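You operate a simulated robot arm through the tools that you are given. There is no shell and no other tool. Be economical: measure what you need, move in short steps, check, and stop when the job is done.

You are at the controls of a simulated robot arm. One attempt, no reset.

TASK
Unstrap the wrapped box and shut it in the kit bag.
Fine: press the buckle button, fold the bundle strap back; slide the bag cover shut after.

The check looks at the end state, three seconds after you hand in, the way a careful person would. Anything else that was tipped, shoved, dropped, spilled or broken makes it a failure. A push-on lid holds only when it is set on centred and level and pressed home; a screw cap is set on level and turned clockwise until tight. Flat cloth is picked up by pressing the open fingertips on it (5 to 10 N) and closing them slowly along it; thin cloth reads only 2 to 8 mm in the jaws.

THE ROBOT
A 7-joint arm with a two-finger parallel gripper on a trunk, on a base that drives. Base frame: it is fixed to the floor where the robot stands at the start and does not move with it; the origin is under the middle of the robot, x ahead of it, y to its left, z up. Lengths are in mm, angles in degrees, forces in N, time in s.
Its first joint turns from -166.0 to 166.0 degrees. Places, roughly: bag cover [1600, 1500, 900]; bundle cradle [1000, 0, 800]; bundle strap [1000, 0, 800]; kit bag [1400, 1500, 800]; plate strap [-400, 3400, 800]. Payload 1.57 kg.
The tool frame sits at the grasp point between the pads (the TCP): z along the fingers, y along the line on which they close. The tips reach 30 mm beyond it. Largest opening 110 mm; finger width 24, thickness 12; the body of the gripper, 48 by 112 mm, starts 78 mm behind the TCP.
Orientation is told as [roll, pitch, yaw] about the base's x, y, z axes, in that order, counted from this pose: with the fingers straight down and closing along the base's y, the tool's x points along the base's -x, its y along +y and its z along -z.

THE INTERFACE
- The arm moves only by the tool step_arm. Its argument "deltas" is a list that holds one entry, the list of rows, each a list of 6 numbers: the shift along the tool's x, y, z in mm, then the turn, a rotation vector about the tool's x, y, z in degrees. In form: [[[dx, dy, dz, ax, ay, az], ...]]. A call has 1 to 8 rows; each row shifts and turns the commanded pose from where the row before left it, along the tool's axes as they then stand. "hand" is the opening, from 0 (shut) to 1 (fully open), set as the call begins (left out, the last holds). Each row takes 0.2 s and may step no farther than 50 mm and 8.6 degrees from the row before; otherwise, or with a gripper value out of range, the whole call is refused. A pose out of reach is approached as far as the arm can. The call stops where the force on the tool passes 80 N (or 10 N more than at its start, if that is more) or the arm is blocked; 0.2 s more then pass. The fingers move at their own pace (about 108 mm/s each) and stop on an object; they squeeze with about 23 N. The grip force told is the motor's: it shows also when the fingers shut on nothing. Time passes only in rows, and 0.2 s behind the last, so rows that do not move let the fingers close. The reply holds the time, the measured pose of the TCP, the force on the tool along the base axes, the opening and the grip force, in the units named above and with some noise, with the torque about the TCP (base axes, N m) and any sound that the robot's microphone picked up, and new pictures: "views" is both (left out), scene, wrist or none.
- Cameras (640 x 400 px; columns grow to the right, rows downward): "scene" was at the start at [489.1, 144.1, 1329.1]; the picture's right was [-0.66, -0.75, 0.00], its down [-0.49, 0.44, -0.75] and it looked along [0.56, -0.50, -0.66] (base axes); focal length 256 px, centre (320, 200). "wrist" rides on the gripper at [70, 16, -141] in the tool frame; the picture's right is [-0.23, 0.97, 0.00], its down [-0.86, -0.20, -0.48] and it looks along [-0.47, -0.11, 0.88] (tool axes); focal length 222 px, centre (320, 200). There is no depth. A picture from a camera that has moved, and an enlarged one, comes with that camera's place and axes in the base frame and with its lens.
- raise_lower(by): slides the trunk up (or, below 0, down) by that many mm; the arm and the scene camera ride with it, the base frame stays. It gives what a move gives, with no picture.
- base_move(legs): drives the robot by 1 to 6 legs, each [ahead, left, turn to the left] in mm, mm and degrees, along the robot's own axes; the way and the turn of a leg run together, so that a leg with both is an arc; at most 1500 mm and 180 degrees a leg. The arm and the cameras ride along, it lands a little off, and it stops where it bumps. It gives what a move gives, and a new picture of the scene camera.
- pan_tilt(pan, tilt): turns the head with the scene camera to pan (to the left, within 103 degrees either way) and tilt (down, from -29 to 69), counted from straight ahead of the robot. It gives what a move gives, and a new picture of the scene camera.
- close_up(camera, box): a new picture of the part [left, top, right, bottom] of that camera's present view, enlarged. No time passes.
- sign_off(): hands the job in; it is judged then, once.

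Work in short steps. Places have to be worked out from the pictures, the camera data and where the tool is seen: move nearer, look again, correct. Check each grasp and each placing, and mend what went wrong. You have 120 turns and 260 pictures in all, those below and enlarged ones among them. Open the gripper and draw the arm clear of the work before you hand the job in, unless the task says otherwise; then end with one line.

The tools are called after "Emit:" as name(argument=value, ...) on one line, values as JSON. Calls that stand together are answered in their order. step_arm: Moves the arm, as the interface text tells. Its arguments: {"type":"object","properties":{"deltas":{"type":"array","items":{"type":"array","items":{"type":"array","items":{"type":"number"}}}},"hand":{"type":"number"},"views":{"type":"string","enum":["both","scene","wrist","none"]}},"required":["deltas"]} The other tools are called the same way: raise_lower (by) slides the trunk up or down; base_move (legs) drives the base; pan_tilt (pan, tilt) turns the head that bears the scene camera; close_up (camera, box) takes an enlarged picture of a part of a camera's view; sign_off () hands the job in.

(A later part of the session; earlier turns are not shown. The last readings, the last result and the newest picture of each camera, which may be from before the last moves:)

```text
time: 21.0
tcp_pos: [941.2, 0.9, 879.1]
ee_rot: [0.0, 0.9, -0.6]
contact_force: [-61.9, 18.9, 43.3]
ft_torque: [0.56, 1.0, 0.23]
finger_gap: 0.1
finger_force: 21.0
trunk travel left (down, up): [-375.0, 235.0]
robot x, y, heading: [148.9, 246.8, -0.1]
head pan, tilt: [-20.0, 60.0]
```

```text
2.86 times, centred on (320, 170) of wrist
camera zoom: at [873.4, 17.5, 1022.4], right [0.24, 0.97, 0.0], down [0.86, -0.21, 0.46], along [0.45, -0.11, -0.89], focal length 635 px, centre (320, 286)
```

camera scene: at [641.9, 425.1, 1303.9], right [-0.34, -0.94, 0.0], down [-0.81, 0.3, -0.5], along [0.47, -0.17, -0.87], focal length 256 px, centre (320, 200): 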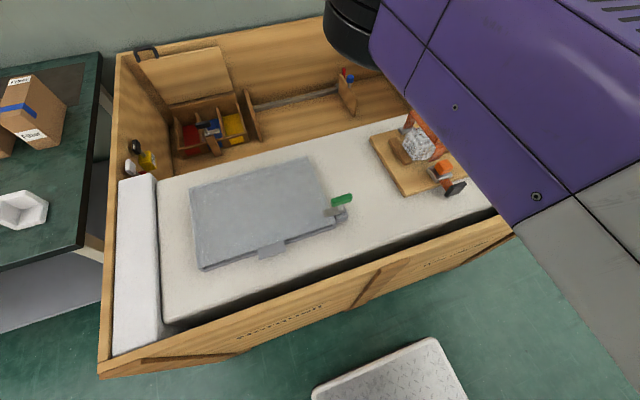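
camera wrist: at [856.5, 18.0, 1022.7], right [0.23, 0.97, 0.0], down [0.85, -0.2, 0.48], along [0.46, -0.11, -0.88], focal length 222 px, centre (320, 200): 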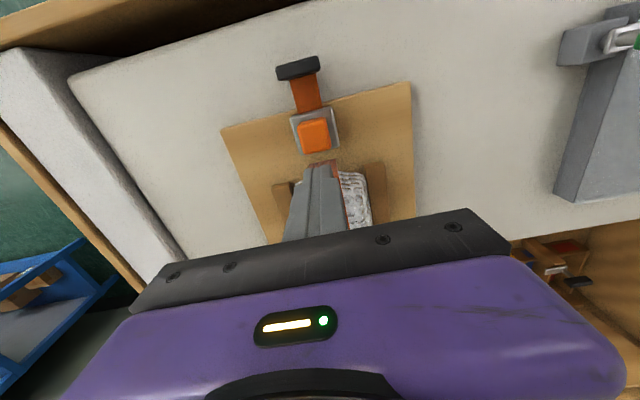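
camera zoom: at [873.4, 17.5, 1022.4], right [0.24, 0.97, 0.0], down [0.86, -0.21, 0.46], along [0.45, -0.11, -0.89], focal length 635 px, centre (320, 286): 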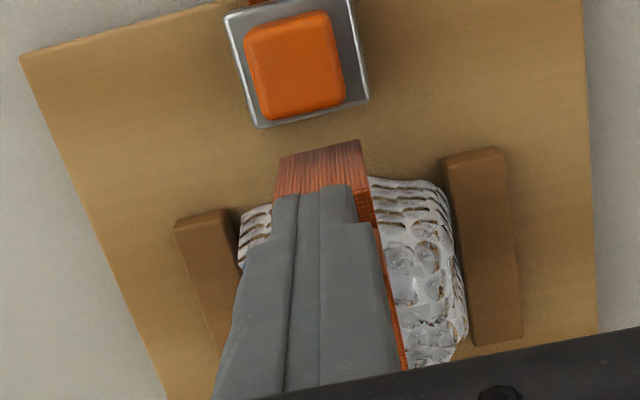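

The tool is pushing against the fin and pressing down on the arch top, so the torques cancel. I'll back off, rise, open, and grip the strap by its side edges instead.

Emit:
step_arm(deltas=[[[10, 0, -3, 0, 0, 0], [0, 0, -40, 0, -0.9, -0.5], [0, 0, -30, 0, 0, 0], [-30, 0, 0, 0, 0, 0]]], hand=0, views="none")

Emit:
step_arm(deltas=[[[0, 0, 0, 0, 0, 0], [0, 0, 0, 0, 0, 0]]], hand=1, views="none")

Emit:
close_up(camera="wrist", box=[220, 60, 420, 220])

Emit:
pan_tilt(pan=25, tilt=65)

Emit:
close_up(camera="scene", box=[480, 90, 640, 230])

```text
time: 22.0
tcp_pos: [971.3, 0.9, 949.4]
ee_rot: [-0.1, -0.9, 0.3]
contact_force: [0.9, 0.0, 1.1]
ft_torque: [-0.01, 0.01, 0.05]
finger_gap: 0.3
finger_force: 21.1
trunk travel left (down, up): [-375.0, 235.0]
robot x, y, heading: [154.8, 246.3, -0.3]
head pan, tilt: [-20.0, 60.0]
```

```text
time: 22.6
tcp_pos: [970.4, 0.5, 949.1]
ee_rot: [0.1, -0.9, 0.3]
contact_force: [-0.8, 0.4, -0.3]
ft_torque: [-0.01, 0.01, -0.02]
finger_gap: 110.0
finger_force: 0.1
trunk travel left (down, up): [-375.0, 235.0]
robot x, y, heading: [150.0, 248.6, -0.2]
head pan, tilt: [-20.0, 60.0]
```

```text
2.50 times, centred on (320, 140) of wrist
camera zoom: at [898.3, 16.6, 1089.5], right [0.22, 0.97, 0.0], down [0.85, -0.2, 0.49], along [0.48, -0.11, -0.87], focal length 555 px, centre (320, 350)
```

zoom: 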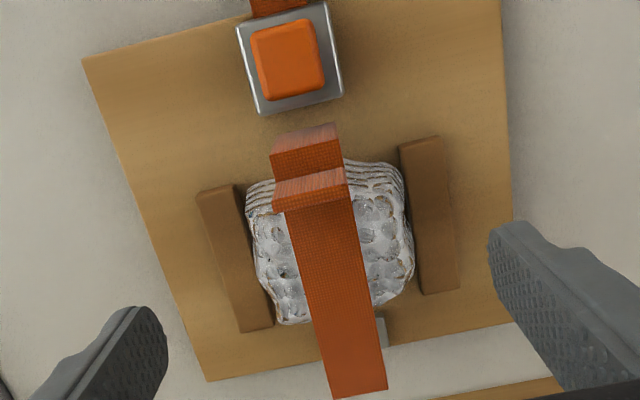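

```text
time: 23.7
tcp_pos: [970.4, 0.7, 949.6]
ee_rot: [0.0, -1.0, 0.2]
contact_force: [-0.1, -0.3, -0.5]
ft_torque: [0.0, 0.01, 0.01]
finger_gap: 110.2
finger_force: 0.0
trunk travel left (down, up): [-375.0, 235.0]
robot x, y, heading: [155.4, 249.7, 0.2]
head pan, tilt: [25.0, 65.0]
camera scene: at [634.3, 473.4, 1298.4], right [0.42, -0.91, 0.0], down [-0.82, -0.38, -0.42], along [0.38, 0.18, -0.91], focal length 256 px, centre (320, 200)
```

scene: 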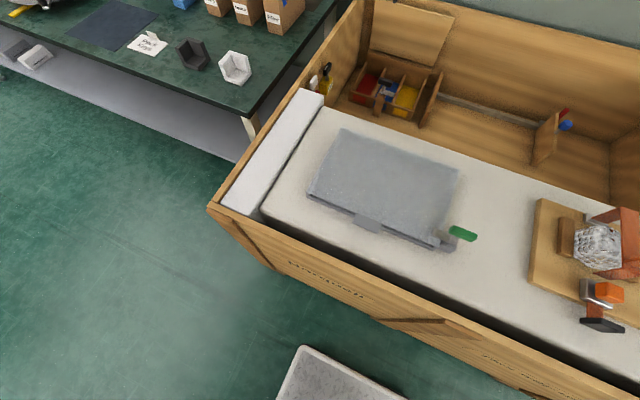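

```text
2.86 times, centred on (560, 160) of scene
camera zoom: at [634.3, 473.4, 1298.4], right [0.42, -0.91, 0.0], down [-0.82, -0.38, -0.42], along [0.38, 0.18, -0.91], focal length 730 px, centre (-366, 314)
```

zoom: 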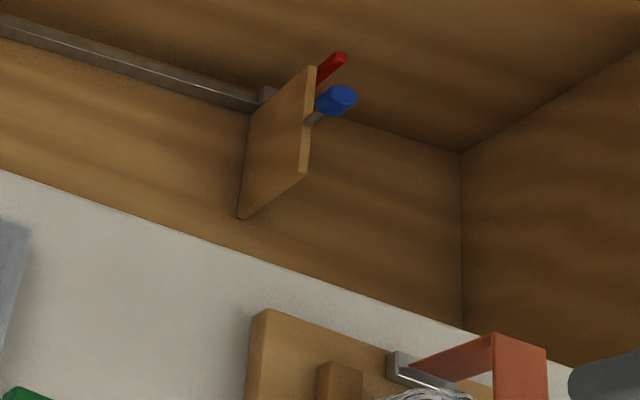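

The fin is at (952, 0.5). I'll straddle the strap, lower to tips at z≈838 (arch top about 849), and close on its edges.

Emit:
step_arm(deltas=[[[20, 0, 0, 0, 0.9, 0], [0, 0, 40, 0, 0, 0], [0, 0, 30, 0, 0, 0], [0, 0, 10, 0, 0, 0]]], hand=1, views="none")

Emit:
close_up(camera="wrist", box=[200, 60, 440, 240])

```text
time: 24.7
tcp_pos: [948.5, 0.5, 869.6]
ee_rot: [0.1, -0.1, 0.2]
contact_force: [-0.8, -0.8, 0.3]
ft_torque: [-0.02, 0.0, -0.01]
finger_gap: 109.8
finger_force: 0.0
trunk travel left (down, up): [-375.0, 235.0]
robot x, y, heading: [150.9, 249.2, 0.1]
head pan, tilt: [25.0, 65.0]
```

```text
2.22 times, centred on (320, 150) of wrist
camera zoom: at [878.5, 16.6, 1010.0], right [0.22, 0.97, 0.0], down [0.86, -0.2, 0.48], along [0.47, -0.11, -0.88], focal length 494 px, centre (320, 311)
```

zoom: 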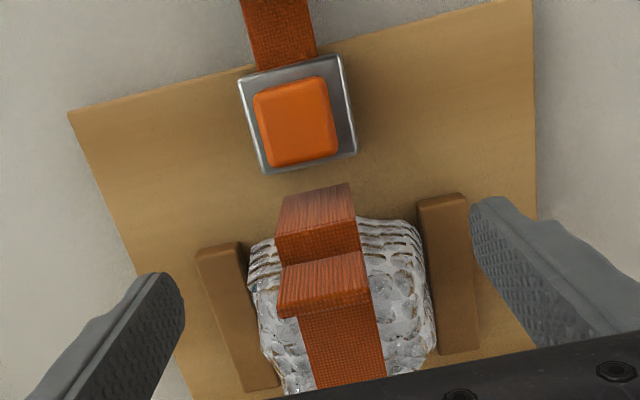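

The strap is centred between the fingers. I'll close on it.

Emit:
step_arm(deltas=[[[0, 0, 0, 0, 0, 0], [0, 0, 0, 0, 0, 0], [0, 0, 0, 0, 0, 0]]], hand=0, views="none")

Emit:
close_up(camera="wrist", box=[200, 60, 440, 240])

```text
time: 25.5
tcp_pos: [949.0, 1.3, 868.6]
ee_rot: [-0.1, 0.1, 0.3]
contact_force: [0.1, 1.2, -1.1]
ft_torque: [0.12, 0.07, -0.03]
finger_gap: 31.3
finger_force: 40.7
trunk travel left (down, up): [-375.0, 235.0]
robot x, y, heading: [151.4, 247.5, 0.1]
head pan, tilt: [25.0, 65.0]
```

```text
2.22 times, centred on (320, 150) of wrist
camera zoom: at [878.6, 16.7, 1010.2], right [0.22, 0.97, 0.0], down [0.86, -0.2, 0.48], along [0.47, -0.11, -0.88], focal length 494 px, centre (320, 311)
```

zoom: 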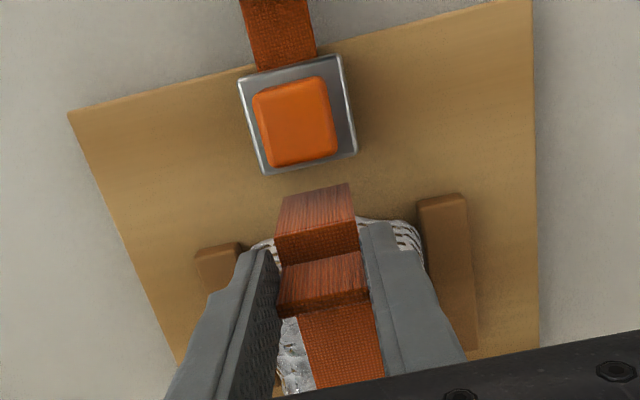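

The grip reads 31 mm on the strap. I'll swing it about the hinge (about x 1068, z 770), starting with a small test of two 4° steps.

Emit:
step_arm(deltas=[[[-7.2, 0, -8.1, 0, 4, 0], [-7.2, 0, -8.1, 0, 4, 0]]], views="wrist")

```text
time: 26.1
tcp_pos: [963.5, 1.8, 884.5]
ee_rot: [0.0, 8.1, 0.2]
contact_force: [-0.1, 1.5, -1.5]
ft_torque: [0.41, 0.09, 0.13]
finger_gap: 31.5
finger_force: 40.2
trunk travel left (down, up): [-375.0, 235.0]
robot x, y, heading: [153.7, 246.9, 0.2]
head pan, tilt: [25.0, 65.0]
camera wrist: at [914.1, 16.7, 1035.0], right [0.22, 0.97, -0.03], down [0.91, -0.2, 0.35], along [0.34, -0.11, -0.93], focal length 222 px, centre (320, 200)
```

wrist: 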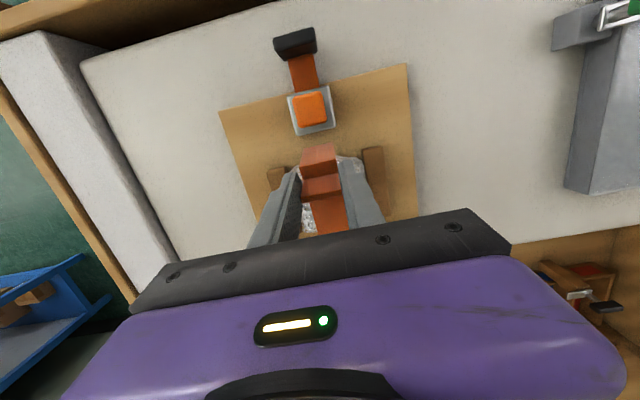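

It moves freely with the grip, with almost no force. I'll continue the arc.

Emit:
step_arm(deltas=[[[-14.9, 0, -15.6, 0, 8, 0], [-14.9, 0, -15.6, 0, 8, 0]]], views="wrist")

Emit:
step_arm(deltas=[[[-14.9, 0, -15.6, 0, 8, 0], [-14.9, 0, -15.6, 0, 8, 0]]], views="wrist")

```text
time: 26.7
tcp_pos: [998.7, 0.4, 910.0]
ee_rot: [-0.3, 24.0, -0.1]
contact_force: [1.1, -6.6, 6.9]
ft_torque: [0.49, -0.8, -0.01]
finger_gap: 31.3
finger_force: 40.2
trunk travel left (down, up): [-375.0, 235.0]
robot x, y, heading: [150.1, 244.1, -0.1]
head pan, tilt: [25.0, 65.0]
camera wrist: at [992.5, 17.6, 1068.4], right [0.21, 0.97, -0.1], down [0.98, -0.2, 0.09], along [0.07, -0.11, -0.99], focal length 222 px, centre (320, 200)
```

wrist: 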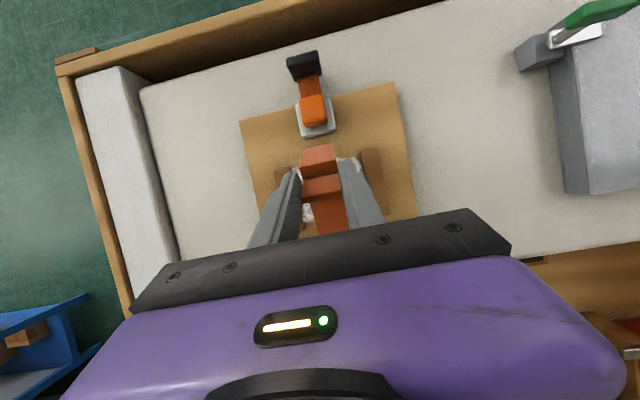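

```text
time: 27.3
tcp_pos: [997.3, 1.2, 926.5]
ee_rot: [-1.0, 36.4, -1.2]
contact_force: [-0.1, -0.9, -0.4]
ft_torque: [-0.01, 0.05, -0.01]
finger_gap: 0.0
finger_force: 20.7
out of reach, approached as far as the arm can: row 1, 2
trunk travel left (down, up): [-375.0, 235.0]
robot x, y, heading: [153.6, 247.7, -0.2]
head pan, tilt: [25.0, 65.0]
stopped in row 2: the force on the tool passed its limit at 107 N (the readings are from after the stop); the commanded pose is now the measured one
camera wrist: at [1024.7, 20.1, 1081.5], right [0.19, 0.97, -0.15], down [0.97, -0.21, -0.12], along [-0.15, -0.12, -0.98], focal length 222 px, centre (320, 200)
```

wrist: 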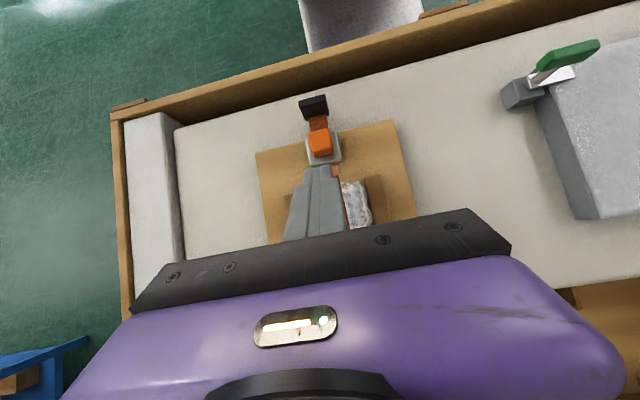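

The tilt ran out of reach and the strap slipped free and dropped back. I'll straighten the tool up and back, then check the bundle.

Emit:
step_arm(deltas=[[[0, 0, -30, 0, -8, 0], [0, 0, -20, 0, -8, 0], [0, 0, 0, 0, -8, 0], [0, 0, 0, 0, -8, 0], [30, 0, 0, 0.5, -4.4, -1]]], hand=1, views="wrist")

Emit:
close_up(camera="wrist", box=[220, 60, 420, 220])

```text
time: 28.5
tcp_pos: [994.1, 3.0, 970.8]
ee_rot: [-1.5, -0.1, 0.5]
contact_force: [0.0, 0.1, -0.2]
ft_torque: [0.02, 0.0, 0.0]
finger_gap: 109.8
finger_force: 0.1
trunk travel left (down, up): [-375.0, 235.0]
robot x, y, heading: [150.8, 252.0, 0.0]
head pan, tilt: [25.0, 65.0]
camera wrist: at [923.3, 21.7, 1111.4], right [0.22, 0.98, -0.02], down [0.86, -0.18, 0.49], along [0.47, -0.13, -0.87], focal length 222 px, centre (320, 200)
```

wrist: 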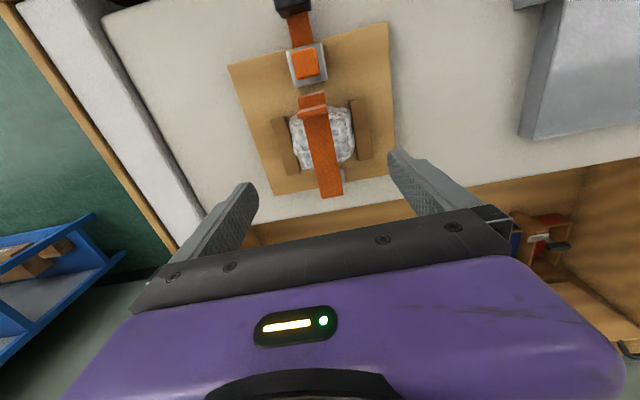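

```text
2.50 times, centred on (320, 140) of wrist
camera zoom: at [923.3, 21.7, 1111.4], right [0.22, 0.98, -0.02], down [0.86, -0.18, 0.49], along [0.47, -0.13, -0.87], focal length 555 px, centre (320, 350)
```

zoom: 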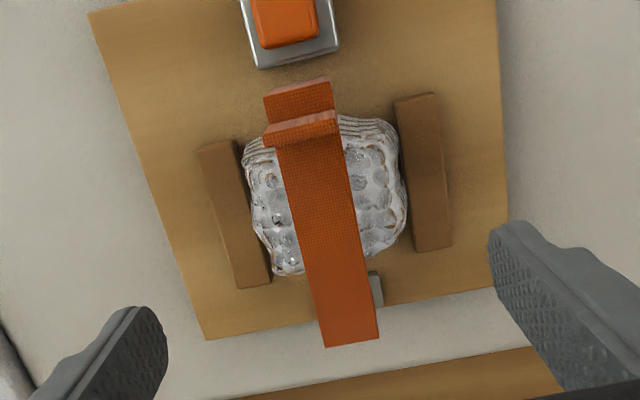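

The bundle is intact and the strap lies back unlatched in place. I'll drive another 130 mm closer for reach, then regrip.

Emit:
base_move(legs=[[130, 0, 0]])

Emit:
step_arm(deltas=[[[45, -2, 0, -1.5, 0, 0], [45, 0, 0, 0, 0, 0], [45, 0, 0, 0, 0, 0], [25, 0, 0, 0, 0, 0]]], views="wrist")

```text
time: 29.8
tcp_pos: [1122.2, 1.8, 970.6]
ee_rot: [-1.4, -0.1, 0.4]
contact_force: [0.3, 0.2, 0.4]
ft_torque: [0.0, -0.03, 0.01]
finger_gap: 109.7
finger_force: 0.2
trunk travel left (down, up): [-375.0, 235.0]
robot x, y, heading: [282.1, 252.6, 0.1]
head pan, tilt: [25.0, 65.0]
camera scene: at [764.3, 472.7, 1298.4], right [0.42, -0.91, 0.0], down [-0.82, -0.38, -0.42], along [0.38, 0.18, -0.91], focal length 256 px, centre (320, 200)
```

scene: 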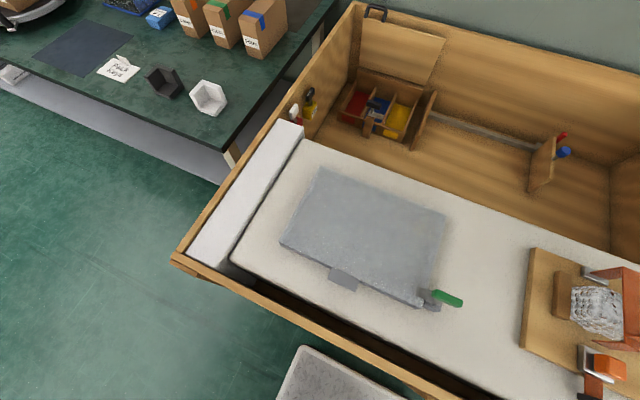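

```text
time: 30.8
tcp_pos: [962.3, -0.9, 971.2]
ee_rot: [0.2, -0.1, 0.5]
contact_force: [0.2, -0.2, -0.1]
ft_torque: [0.01, 0.03, 0.02]
finger_gap: 109.8
finger_force: 0.0
trunk travel left (down, up): [-375.0, 235.0]
robot x, y, heading: [281.3, 245.8, 0.1]
head pan, tilt: [25.0, 65.0]
camera wrist: at [892.0, 13.7, 1112.0], right [0.22, 0.98, 0.0], down [0.86, -0.19, 0.48], along [0.47, -0.1, -0.88], focal length 222 px, centre (320, 200)
```

wrist: 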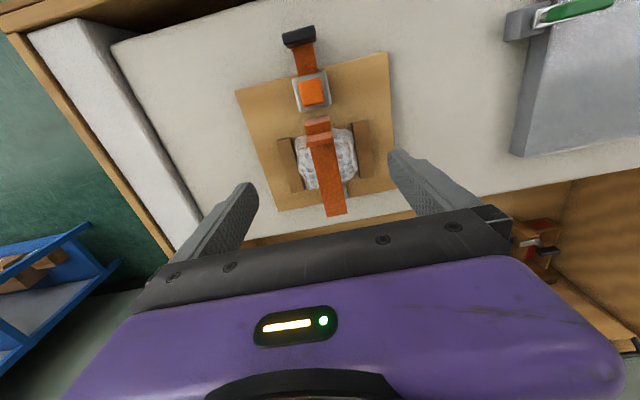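

I'll descend onto the strap as before and grip it.

Emit:
step_arm(deltas=[[[13, 1, 30, 0, 0, 0.4], [0, 0, 40, 0, 0, 0], [0, 0, 32, 0, 0, 0], [0, 0, 0, 0, 0, 0]]], views="none")

Emit:
step_arm(deltas=[[[0, 0, 0, 0, 0, 0], [0, 0, 0, 0, 0, 0], [0, 0, 0, 0, 0, 0]]], hand=0, views="wrist")

```text
time: 31.8
tcp_pos: [949.9, -0.2, 868.5]
ee_rot: [0.1, 0.0, 0.0]
contact_force: [-0.6, 0.2, 0.2]
ft_torque: [-0.02, 0.01, -0.03]
finger_gap: 109.8
finger_force: 0.0
trunk travel left (down, up): [-375.0, 235.0]
robot x, y, heading: [282.7, 246.9, 0.2]
head pan, tilt: [25.0, 65.0]
```

```text
time: 32.6
tcp_pos: [948.9, 0.3, 868.1]
ee_rot: [0.2, 0.1, 0.0]
contact_force: [-0.1, 3.5, -0.8]
ft_torque: [-0.14, 0.07, 0.0]
finger_gap: 31.5
finger_force: 40.0
trunk travel left (down, up): [-375.0, 235.0]
robot x, y, heading: [283.4, 248.1, -0.1]
head pan, tilt: [25.0, 65.0]
camera wrist: at [880.0, 16.1, 1010.1], right [0.23, 0.97, 0.0], down [0.85, -0.2, 0.48], along [0.47, -0.1, -0.88], focal length 222 px, centre (320, 200)
```

wrist: 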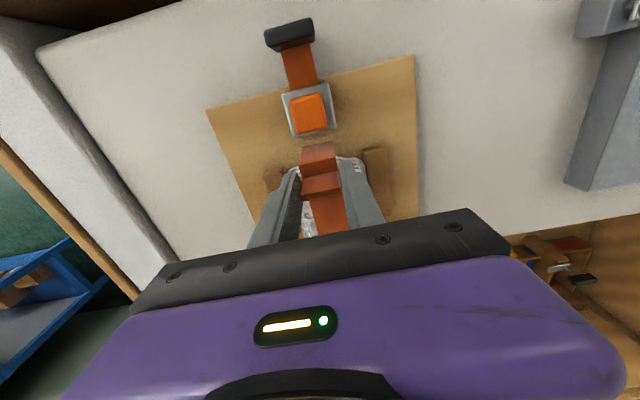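

Gripped again. I'll swing it about the hinge in small calls, checking reach.

Emit:
step_arm(deltas=[[[-14.9, 0, -15.6, 0, 8, 0], [-14.9, 0, -15.6, 0, 8, 0], [-14.9, 0, -15.6, 0, 8, 0]]], views="none")

Emit:
step_arm(deltas=[[[-14.9, 0, -15.6, 0, 8, 0]]], views="wrist")

```text
time: 33.4
tcp_pos: [998.4, 0.7, 909.6]
ee_rot: [0.1, 24.0, 0.1]
contact_force: [-5.9, 8.3, 25.6]
ft_torque: [0.04, -1.08, 0.2]
finger_gap: 31.2
finger_force: 40.0
trunk travel left (down, up): [-375.0, 235.0]
robot x, y, heading: [282.8, 244.6, 0.4]
head pan, tilt: [25.0, 65.0]
```

```text
time: 33.8
tcp_pos: [1019.8, 0.3, 917.7]
ee_rot: [0.2, 32.1, 0.0]
contact_force: [-10.3, 9.9, 32.2]
ft_torque: [0.28, -0.16, 0.12]
finger_gap: 31.2
finger_force: 40.4
trunk travel left (down, up): [-375.0, 235.0]
robot x, y, heading: [283.0, 247.4, 0.2]
head pan, tilt: [25.0, 65.0]
camera wrist: at [1035.0, 16.4, 1075.1], right [0.19, 0.97, -0.12], down [0.98, -0.2, -0.05], along [-0.07, -0.11, -0.99], focal length 222 px, centre (320, 200)
```

wrist: 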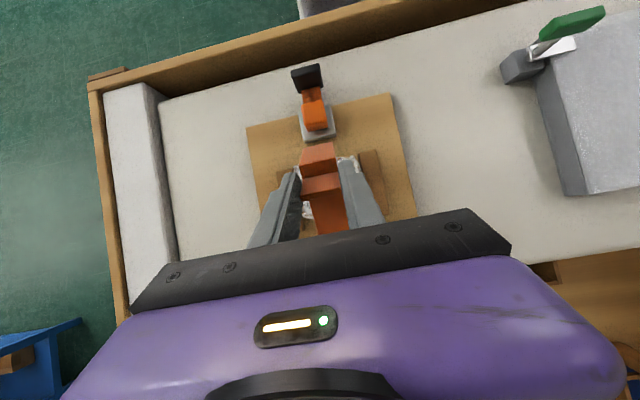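

The force is radial, so my arc is slightly too tight. I'll ease outward and continue.

Emit:
step_arm(deltas=[[[-12.5, 0, -18, 0, 8, 0]]], views="none")

Emit:
step_arm(deltas=[[[-14.5, 0, -16.5, 0, 8, 0]]], views="wrist")

```text
time: 34.2
tcp_pos: [1040.1, -0.1, 923.7]
ee_rot: [0.3, 40.1, 0.1]
contact_force: [-9.1, 4.6, 12.6]
ft_torque: [0.26, 1.04, 0.13]
finger_gap: 31.2
finger_force: 39.8
trunk travel left (down, up): [-375.0, 235.0]
robot x, y, heading: [286.1, 245.3, 0.2]
head pan, tilt: [25.0, 65.0]
```

```text
time: 34.6
tcp_pos: [1062.5, -0.9, 928.0]
ee_rot: [0.4, 48.0, 0.3]
contact_force: [-6.5, 2.4, 1.7]
ft_torque: [0.33, 0.98, 0.02]
finger_gap: 31.4
finger_force: 40.3
trunk travel left (down, up): [-375.0, 235.0]
robot x, y, heading: [281.8, 247.0, 0.1]
head pan, tilt: [25.0, 65.0]
camera wrist: at [1120.2, 16.1, 1074.1], right [0.15, 0.97, -0.16], down [0.93, -0.2, -0.31], along [-0.34, -0.1, -0.94], focal length 222 px, centre (320, 200)
```

wrist: 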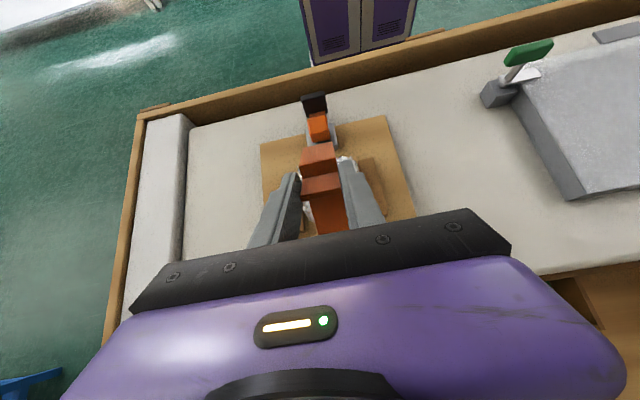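

That went well. I'll continue one step at a time.

Emit:
step_arm(deltas=[[[-14.7, 0, -16, 0, 8, 0]]], views="none")

Emit:
step_arm(deltas=[[[-14.7, 0, -16, 0, 8, 0]]], views="wrist")

```text
time: 35.0
tcp_pos: [1045.6, 0.6, 925.3]
ee_rot: [-2.0, 54.0, -1.4]
contact_force: [10.4, -35.2, -23.6]
ft_torque: [0.56, -0.85, -0.34]
finger_gap: 31.8
finger_force: 40.8
out of reach, approached as far as the arm can: row 1
trunk travel left (down, up): [-375.0, 235.0]
robot x, y, heading: [283.3, 242.6, -0.2]
head pan, tilt: [25.0, 65.0]
stopped in row 1: the force on the tool passed its limit at 116 N (the readings are from after the stop); the commanded pose is now the measured one
```

```text
time: 35.5
tcp_pos: [1030.1, 0.2, 926.1]
ee_rot: [-5.2, 60.7, -4.1]
contact_force: [5.8, -11.1, -18.8]
ft_torque: [0.31, -0.02, -0.3]
finger_gap: 31.5
finger_force: 40.5
out of reach, approached as far as the arm can: row 1
trunk travel left (down, up): [-375.0, 235.0]
robot x, y, heading: [282.2, 246.8, 0.3]
head pan, tilt: [25.0, 65.0]
stopped in row 1: the force on the tool passed its limit at 86 N (the readings are from after the stop); the commanded pose is now the measured one
camera wrist: at [1118.6, 24.2, 1054.1], right [0.1, 0.97, -0.24], down [0.84, -0.21, -0.5], along [-0.54, -0.15, -0.83], focal length 222 px, centre (320, 200)
```

wrist: 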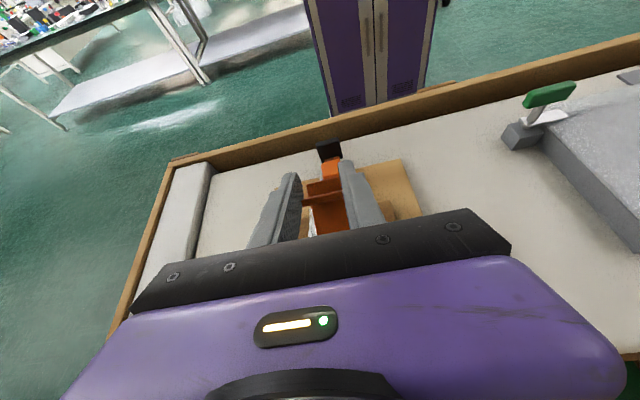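

Out of reach with that much tilt, but it still holds the strap. I'll now reduce the tilt while moving the grip forward, letting the strap pivot in the pads.

Emit:
step_arm(deltas=[[[-5.6, 0, -14.1, 0, -8, 0], [-8, 0, -13, 0, -8, 0]]], views="wrist")

```text
time: 36.1
tcp_pos: [1057.3, 1.8, 934.9]
ee_rot: [-3.8, 44.9, -2.4]
contact_force: [-12.0, -10.9, 17.3]
ft_torque: [0.8, 1.58, -0.6]
finger_gap: 32.4
finger_force: 41.0
trunk travel left (down, up): [-375.0, 235.0]
robot x, y, heading: [283.0, 246.3, -0.2]
head pan, tilt: [25.0, 65.0]
camera wrist: at [1107.5, 25.5, 1082.8], right [0.15, 0.97, -0.21], down [0.94, -0.21, -0.26], along [-0.29, -0.16, -0.94], focal length 222 px, centre (320, 200)
```

wrist: 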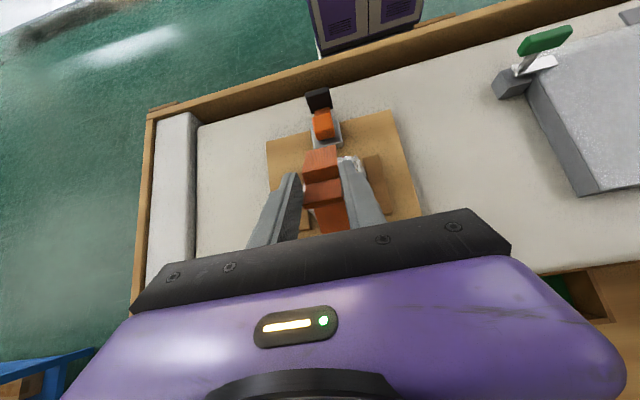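

Still held. I'll push straight +x now without turning, so the strap goes past vertical.

Emit:
step_arm(deltas=[[[-12, 0, -9.5, 1.5, 0, 0], [-13, 0, -9.5, 1.5, -3, 0]]], views="wrist")

```text
time: 36.7
tcp_pos: [1088.4, 1.5, 931.6]
ee_rot: [-6.9, 41.9, -1.8]
contact_force: [-4.1, -12.9, 37.1]
ft_torque: [0.35, 1.33, -0.78]
finger_gap: 33.6
finger_force: 41.0
trunk travel left (down, up): [-375.0, 235.0]
robot x, y, heading: [284.5, 247.8, -0.1]
head pan, tilt: [25.0, 65.0]
camera wrist: at [1130.7, 34.3, 1081.0], right [0.12, 0.96, -0.24], down [0.96, -0.17, -0.2], along [-0.23, -0.21, -0.95], focal length 222 px, centre (320, 200)
```

wrist: 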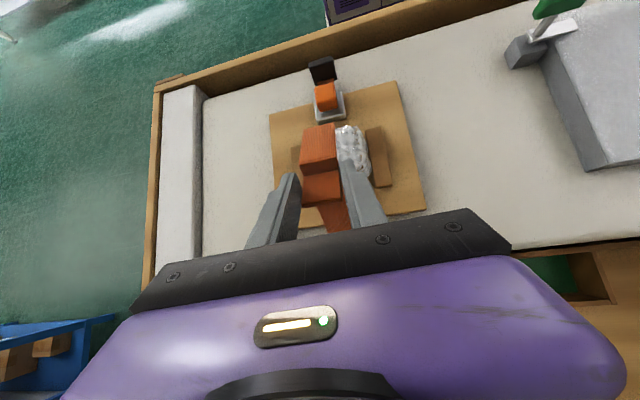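

The strap is pivoting in the pads as intended. I'll continue +x while levelling the roll.

Emit:
step_arm(deltas=[[[-13.5, 0, -14.5, -3, -4, 0], [-14, 0, -12, -3, -4, 0]]], views="wrist")

```text
time: 37.3
tcp_pos: [1126.1, -0.5, 924.7]
ee_rot: [-0.4, 34.1, -1.3]
contact_force: [-14.9, -35.4, -27.3]
ft_torque: [-0.89, 0.89, 1.4]
finger_gap: 31.7
finger_force: 40.2
trunk travel left (down, up): [-375.0, 235.0]
robot x, y, heading: [283.0, 245.5, -0.3]
head pan, tilt: [25.0, 65.0]
camera wrist: at [1148.4, 17.4, 1080.1], right [0.21, 0.97, -0.13], down [0.97, -0.22, -0.08], along [-0.11, -0.11, -0.99], focal length 222 px, centre (320, 200)
```

wrist: 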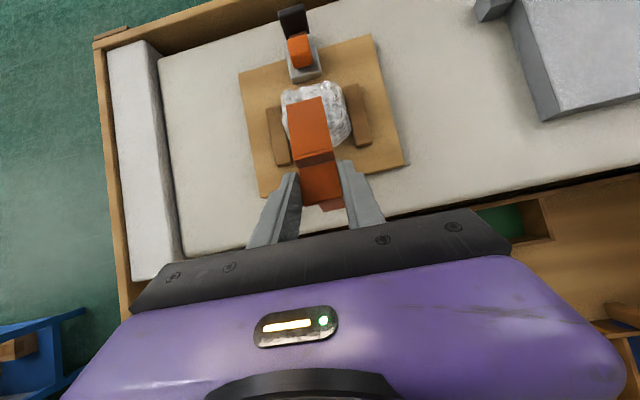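

The strap is about 70° over. I'll follow the arc over and down.

Emit:
step_arm(deltas=[[[-26, 0, -0.7, 0, -4, 0], [-24.6, 0, 6.6, 0, -4, 0]]], views="wrist")

```text
time: 37.9
tcp_pos: [1166.1, 1.6, 906.5]
ee_rot: [-0.7, 25.6, -1.2]
contact_force: [16.6, -38.8, 44.4]
ft_torque: [-0.94, 1.11, 1.39]
finger_gap: 31.6
finger_force: 40.1
out of reach, approached as far as the arm can: row 2
trunk travel left (down, up): [-375.0, 235.0]
robot x, y, heading: [283.5, 244.9, -0.3]
head pan, tilt: [25.0, 65.0]
camera wrist: at [1163.6, 19.3, 1063.6], right [0.22, 0.97, -0.11], down [0.97, -0.21, 0.07], along [0.04, -0.12, -0.99], focal length 222 px, centre (320, 200)
```

wrist: 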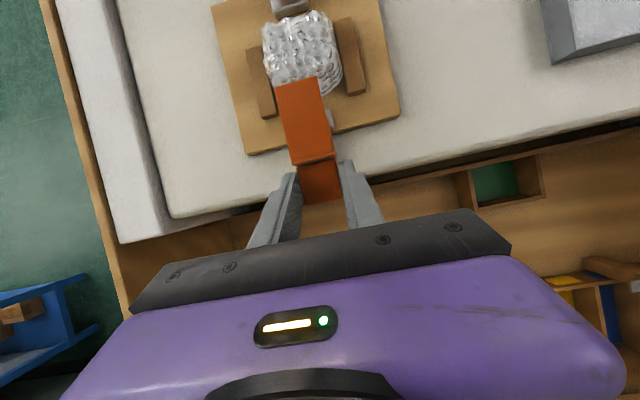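

The strap is well past vertical. I'll release it and look.

Emit:
step_arm(deltas=[[[0, 0, 0, 0, 0, 0], [0, 0, 0, 0, 0, 0]]], hand=1, views="none")

Emit:
step_arm(deltas=[[[0, 0, -40, 0, -8, 0], [0, 0, -40, 0, -8, 0], [45, 0, 0, 0, -8, 0], [45, 0, 0, 0, 0, 0]]], views="wrist")

```text
time: 38.5
tcp_pos: [1164.3, 7.0, 898.6]
ee_rot: [0.1, 26.1, -1.0]
contact_force: [-0.7, 0.1, -0.4]
ft_torque: [0.03, -0.04, -0.01]
finger_gap: 109.8
finger_force: 0.0
trunk travel left (down, up): [-375.0, 235.0]
robot x, y, heading: [282.8, 246.0, 0.1]
head pan, tilt: [25.0, 65.0]
```

```text
time: 39.5
tcp_pos: [1104.9, 6.4, 981.6]
ee_rot: [-0.1, 1.7, -1.0]
contact_force: [0.6, 0.3, 0.0]
ft_torque: [0.04, 0.02, 0.01]
finger_gap: 109.8
finger_force: 0.1
trunk travel left (down, up): [-375.0, 235.0]
robot x, y, heading: [281.8, 249.2, -0.0]
head pan, tilt: [25.0, 65.0]
camera wrist: at [1040.6, 24.5, 1125.2], right [0.24, 0.97, -0.01], down [0.87, -0.21, 0.45], along [0.44, -0.12, -0.89], focal length 222 px, centre (320, 200)
```

wrist: 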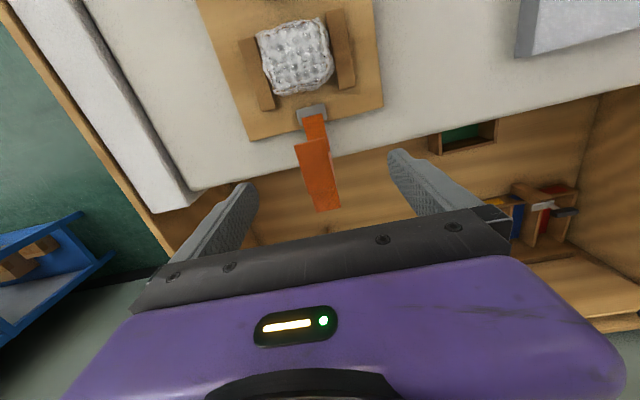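

The strap is folded back and the box is free. I'll move above it for a close look.

Emit:
step_arm(deltas=[[[45, -3, 0, 0, -1.7, -1], [45, 0, 0, 0, 0, 0], [40, 0, 20, 0, 0, 0]]], views="wrist")

Emit:
close_up(camera="wrist", box=[220, 60, 420, 220])

Emit:
pan_tilt(pan=-15, tilt=60)

Emit:
close_up(camera="scene", box=[380, 60, 640, 240])

```text
time: 40.3
tcp_pos: [976.6, 5.5, 963.3]
ee_rot: [0.1, 0.3, 0.1]
contact_force: [0.4, -0.3, 0.3]
ft_torque: [0.03, 0.0, 0.0]
finger_gap: 109.9
finger_force: 0.0
trunk travel left (down, up): [-375.0, 235.0]
robot x, y, heading: [282.2, 248.1, -0.0]
head pan, tilt: [25.0, 65.0]
camera wrist: at [907.1, 22.5, 1103.8], right [0.23, 0.97, 0.0], down [0.86, -0.2, 0.48], along [0.46, -0.11, -0.88], focal length 222 px, centre (320, 200)
```

wrist: 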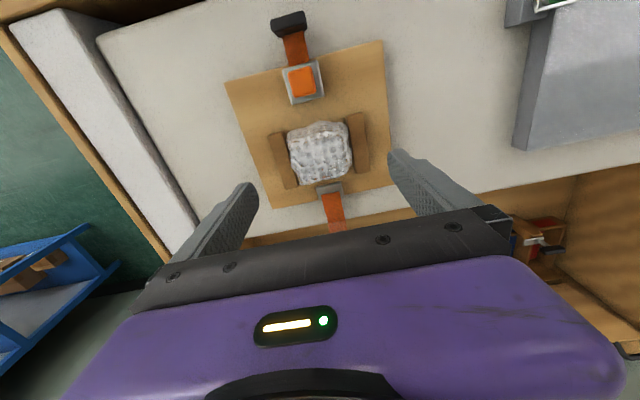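

```text
2.50 times, centred on (320, 140) of wrist
camera zoom: at [907.1, 22.5, 1103.8], right [0.23, 0.97, 0.0], down [0.86, -0.2, 0.48], along [0.46, -0.11, -0.88], focal length 555 px, centre (320, 350)
```

zoom: 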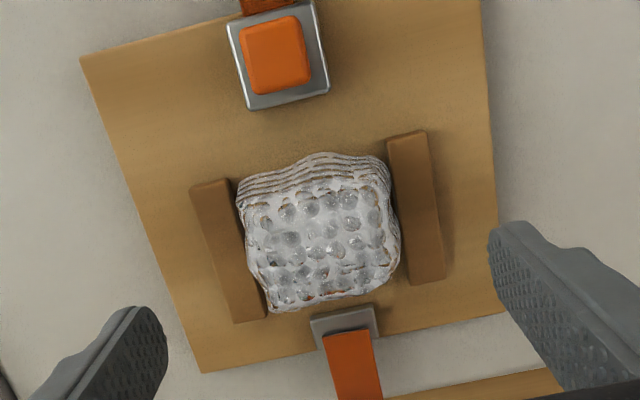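

```text
time: 41.4
tcp_pos: [977.3, 6.0, 960.7]
ee_rot: [0.0, 0.2, -0.1]
contact_force: [1.3, 0.0, -0.9]
ft_torque: [-0.01, 0.0, 0.01]
finger_gap: 110.1
finger_force: 0.0
trunk travel left (down, up): [-375.0, 235.0]
robot x, y, heading: [286.7, 249.8, -0.0]
head pan, tilt: [-15.0, 60.0]
camera scene: at [774.2, 428.7, 1303.9], right [-0.26, -0.97, 0.0], down [-0.84, 0.22, -0.5], along [0.48, -0.13, -0.87], focal length 256 px, centre (320, 200)
```

scene: 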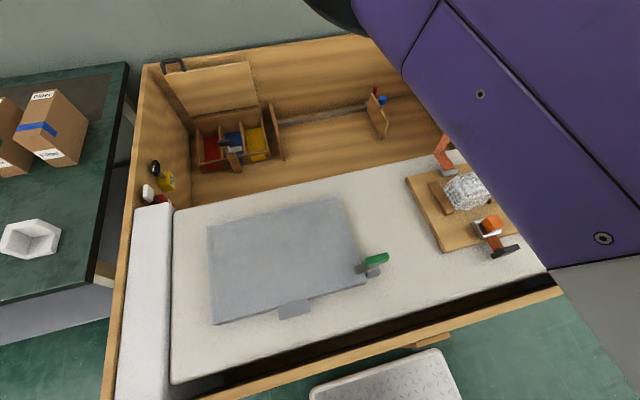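

```text
2.22 times, centred on (510, 150) of scene
camera zoom: at [774.2, 428.7, 1303.9], right [-0.26, -0.97, 0.0], down [-0.84, 0.22, -0.5], along [0.48, -0.13, -0.87], focal length 568 px, centre (-102, 311)
```

zoom: 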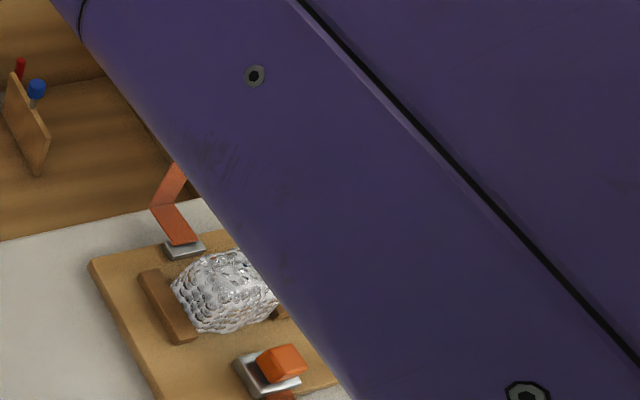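

The box is about 74 mm wide at (990, 3) with its top near z 825, between low rails. I'll descend with the fingers open over its sides, tips just above the rails.

Emit:
step_arm(deltas=[[[-13, -3, 40, 0, 0, 0], [0, 0, 40, 0, 0, 0], [0, 0, 30, 0, 0, 0], [0, 0, 20, 0, 0, 0]]], hand=1, views="wrist")

Emit:
close_up(camera="wrist", box=[200, 80, 440, 240])

```text
time: 42.4
tcp_pos: [988.2, 1.9, 832.6]
ee_rot: [0.1, 0.1, -0.1]
contact_force: [1.2, 0.2, -0.3]
ft_torque: [0.02, -0.01, -0.02]
finger_gap: 110.0
finger_force: 0.1
trunk travel left (down, up): [-375.0, 235.0]
robot x, y, heading: [284.3, 245.4, -0.0]
head pan, tilt: [-15.0, 60.0]
camera wrist: at [918.4, 18.2, 974.7], right [0.23, 0.97, 0.0], down [0.86, -0.2, 0.48], along [0.46, -0.11, -0.88], focal length 222 px, centre (320, 200)
```

wrist: 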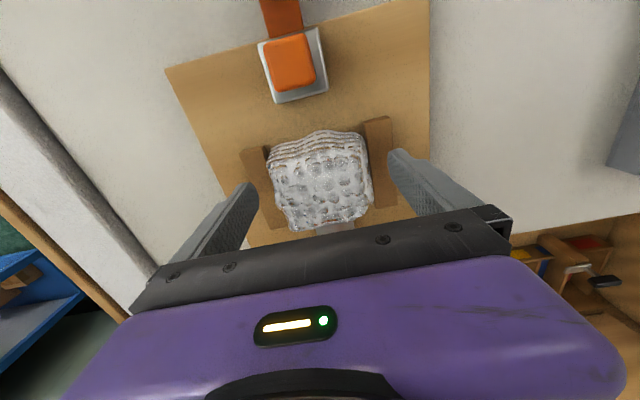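

```text
2.50 times, centred on (320, 160) of wrist
camera zoom: at [918.4, 18.2, 974.7], right [0.23, 0.97, 0.0], down [0.86, -0.2, 0.48], along [0.46, -0.11, -0.88], focal length 555 px, centre (320, 300)
```

zoom: 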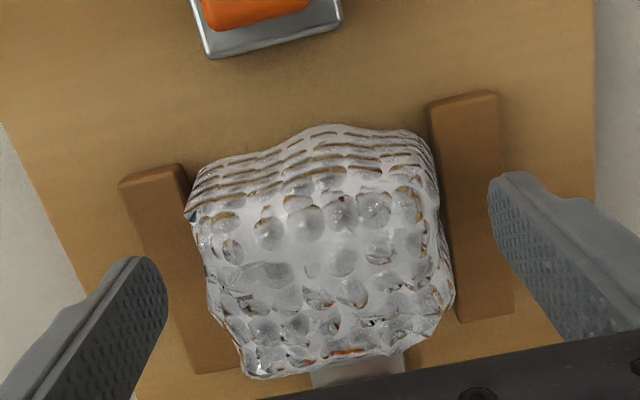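

It's centred. I'll lower 8 mm more and close on the box.

Emit:
step_arm(deltas=[[[0, 1, 8, 0, 0, 0], [0, 0, 0, 0, 0, 0]]], views="none")

Emit:
step_arm(deltas=[[[0, 0, 0, 0, 0, 0], [0, 0, 0, 0, 0, 0], [0, 0, 0, 0, 0, 0]]], hand=0, views="wrist")

```text
time: 43.0
tcp_pos: [987.8, 2.3, 824.1]
ee_rot: [0.0, 0.1, -0.1]
contact_force: [-0.1, -0.2, -0.3]
ft_torque: [0.0, 0.02, -0.01]
finger_gap: 110.1
finger_force: 0.1
trunk travel left (down, up): [-375.0, 235.0]
robot x, y, heading: [282.0, 245.4, -0.5]
head pan, tilt: [-15.0, 60.0]
```

```text
time: 43.8
tcp_pos: [988.3, 3.8, 824.8]
ee_rot: [0.0, 0.1, -0.2]
contact_force: [0.6, 0.3, -0.2]
ft_torque: [-0.07, 0.03, 0.0]
finger_gap: 78.2
finger_force: 23.9
trunk travel left (down, up): [-375.0, 235.0]
robot x, y, heading: [282.2, 243.7, 0.1]
head pan, tilt: [-15.0, 60.0]
camera wrist: at [918.5, 19.3, 966.6], right [0.23, 0.97, 0.0], down [0.86, -0.2, 0.48], along [0.46, -0.11, -0.88], focal length 222 px, centre (320, 200)
```

wrist: 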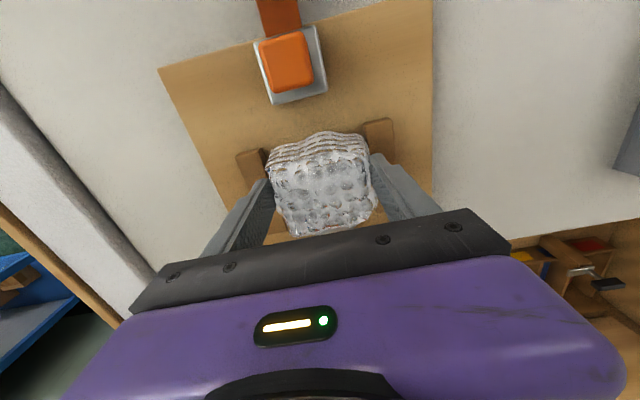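

The box is held at 78 mm. I'll lift it.

Emit:
step_arm(deltas=[[[0, 0, -10, 0, 0, 0], [0, 0, -30, 0, 0, 0], [0, 0, -40, 0, 0, 0], [0, 0, -40, 0, 0, 0], [0, 0, -40, 0, 0, 0]]], views="wrist")

```text
time: 45.0
tcp_pos: [988.5, 2.3, 985.8]
ee_rot: [0.0, 0.2, 0.0]
contact_force: [0.2, -0.2, -0.9]
ft_torque: [0.0, -0.01, 0.05]
finger_gap: 78.2
finger_force: 23.4
trunk travel left (down, up): [-375.0, 235.0]
robot x, y, heading: [283.0, 246.4, -0.1]
head pan, tilt: [-15.0, 60.0]
camera wrist: at [919.4, 18.6, 1127.2], right [0.23, 0.97, 0.0], down [0.86, -0.2, 0.47], along [0.46, -0.11, -0.88], focal length 222 px, centre (320, 200)
```

wrist: 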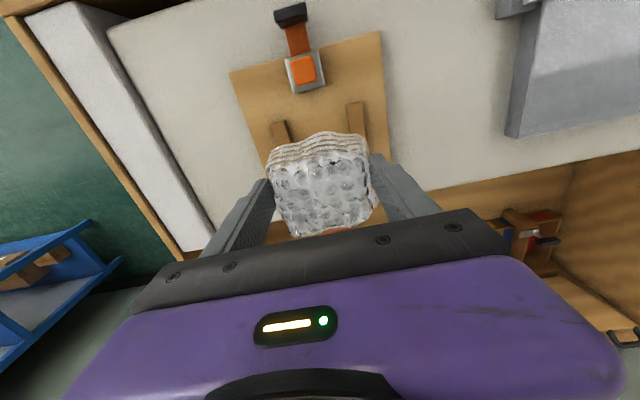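

The box came up cleanly. I'll raise the trunk for clearance, back away from the crate, and drive left towards the bench with the kit bag.

Emit:
raise_lower(by=100)

Emit:
base_move(legs=[[-300, 0, 0], [0, 1350, 0]])

Emit:
pan_tilt(pan=0, tilt=35)

```text
time: 46.3
tcp_pos: [988.7, 3.5, 1084.6]
ee_rot: [-0.1, 0.2, -0.1]
contact_force: [-0.2, 0.4, -0.9]
ft_torque: [0.01, 0.02, 0.01]
finger_gap: 78.0
finger_force: 22.7
trunk travel left (down, up): [-475.0, 135.0]
robot x, y, heading: [285.8, 251.2, 0.1]
head pan, tilt: [-15.0, 60.0]
```

```text
time: 54.8
tcp_pos: [669.0, 1373.7, 1085.6]
ee_rot: [0.1, 0.3, 1.8]
contact_force: [-0.9, 1.1, -0.8]
ft_torque: [-0.03, 0.01, -0.05]
finger_gap: 78.3
finger_force: 23.1
trunk travel left (down, up): [-475.0, 135.0]
robot x, y, heading: [-40.5, 1596.7, 1.7]
head pan, tilt: [-15.0, 60.0]
camera scene: at [441.3, 1793.2, 1403.9], right [-0.23, -0.97, 0.0], down [-0.84, 0.2, -0.5], along [0.49, -0.12, -0.87], focal length 256 px, centre (320, 200)
```

scene: 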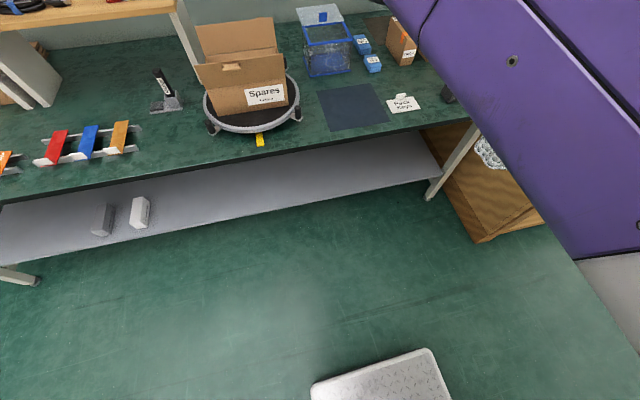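

```text
time: 55.6
tcp_pos: [668.3, 1373.2, 1085.4]
ee_rot: [0.1, 0.1, 1.8]
contact_force: [-1.0, 0.1, -1.1]
ft_torque: [0.0, 0.0, 0.03]
finger_gap: 78.0
finger_force: 23.4
trunk travel left (down, up): [-475.0, 135.0]
robot x, y, heading: [-44.3, 1598.9, 1.6]
head pan, tilt: [0.0, 35.0]
camera scene: at [464.4, 1811.1, 1438.2], right [0.03, -1.0, 0.0], down [-0.57, -0.02, -0.82], along [0.82, 0.02, -0.57], focal length 256 px, centre (320, 200)
```

scene: 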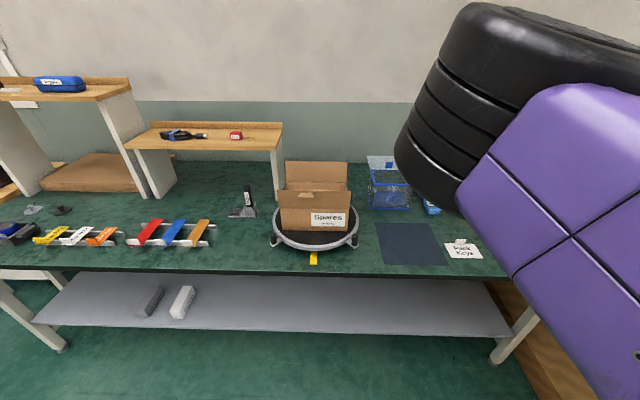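

The kit bag is the blue mesh box at about (1400, 1540) with its clear cover slid to the back. I'll correct the heading, shift left a bit and approach the bench in part.

Emit:
base_move(legs=[[0, 140, -1.6], [400, 0, 0]])

Emit:
pan_tilt(pan=-20, tilt=40)

```text
time: 59.1
tcp_pos: [1062.0, 1496.0, 1085.8]
ee_rot: [0.1, 0.2, 0.3]
contact_force: [0.5, 0.2, -1.9]
ft_torque: [0.02, 0.02, 0.0]
finger_gap: 78.1
finger_force: 23.1
trunk travel left (down, up): [-475.0, 135.0]
robot x, y, heading: [356.4, 1736.1, 0.2]
head pan, tilt: [0.0, 35.0]
camera scene: at [868.7, 1939.1, 1438.3], right [0.0, -1.0, 0.0], down [-0.57, 0.0, -0.82], along [0.82, 0.0, -0.57], focal length 256 px, centre (320, 200)
```

scene: 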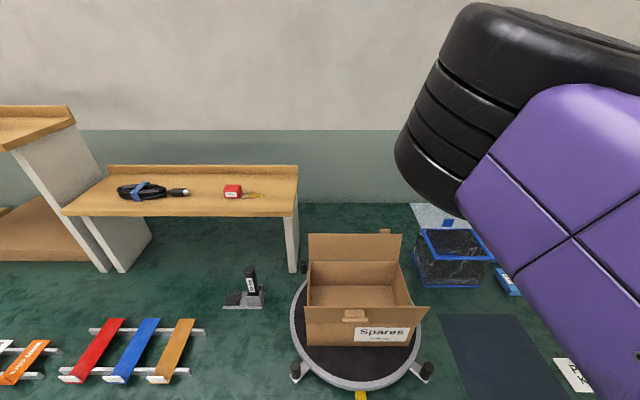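

```text
time: 59.9
tcp_pos: [1062.3, 1496.9, 1085.7]
ee_rot: [0.1, 0.2, 0.2]
contact_force: [-0.1, -0.1, 0.1]
ft_torque: [0.02, 0.04, 0.0]
finger_gap: 77.6
finger_force: 23.2
trunk travel left (down, up): [-475.0, 135.0]
robot x, y, heading: [354.2, 1738.2, 0.3]
head pan, tilt: [-20.0, 40.0]
camera scene: at [860.7, 1910.1, 1430.7], right [-0.34, -0.94, 0.0], down [-0.6, 0.22, -0.77], along [0.72, -0.26, -0.64], focal length 256 px, centre (320, 200)
```

scene: 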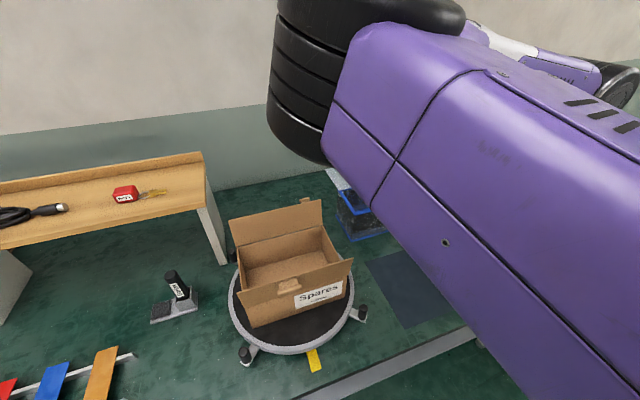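

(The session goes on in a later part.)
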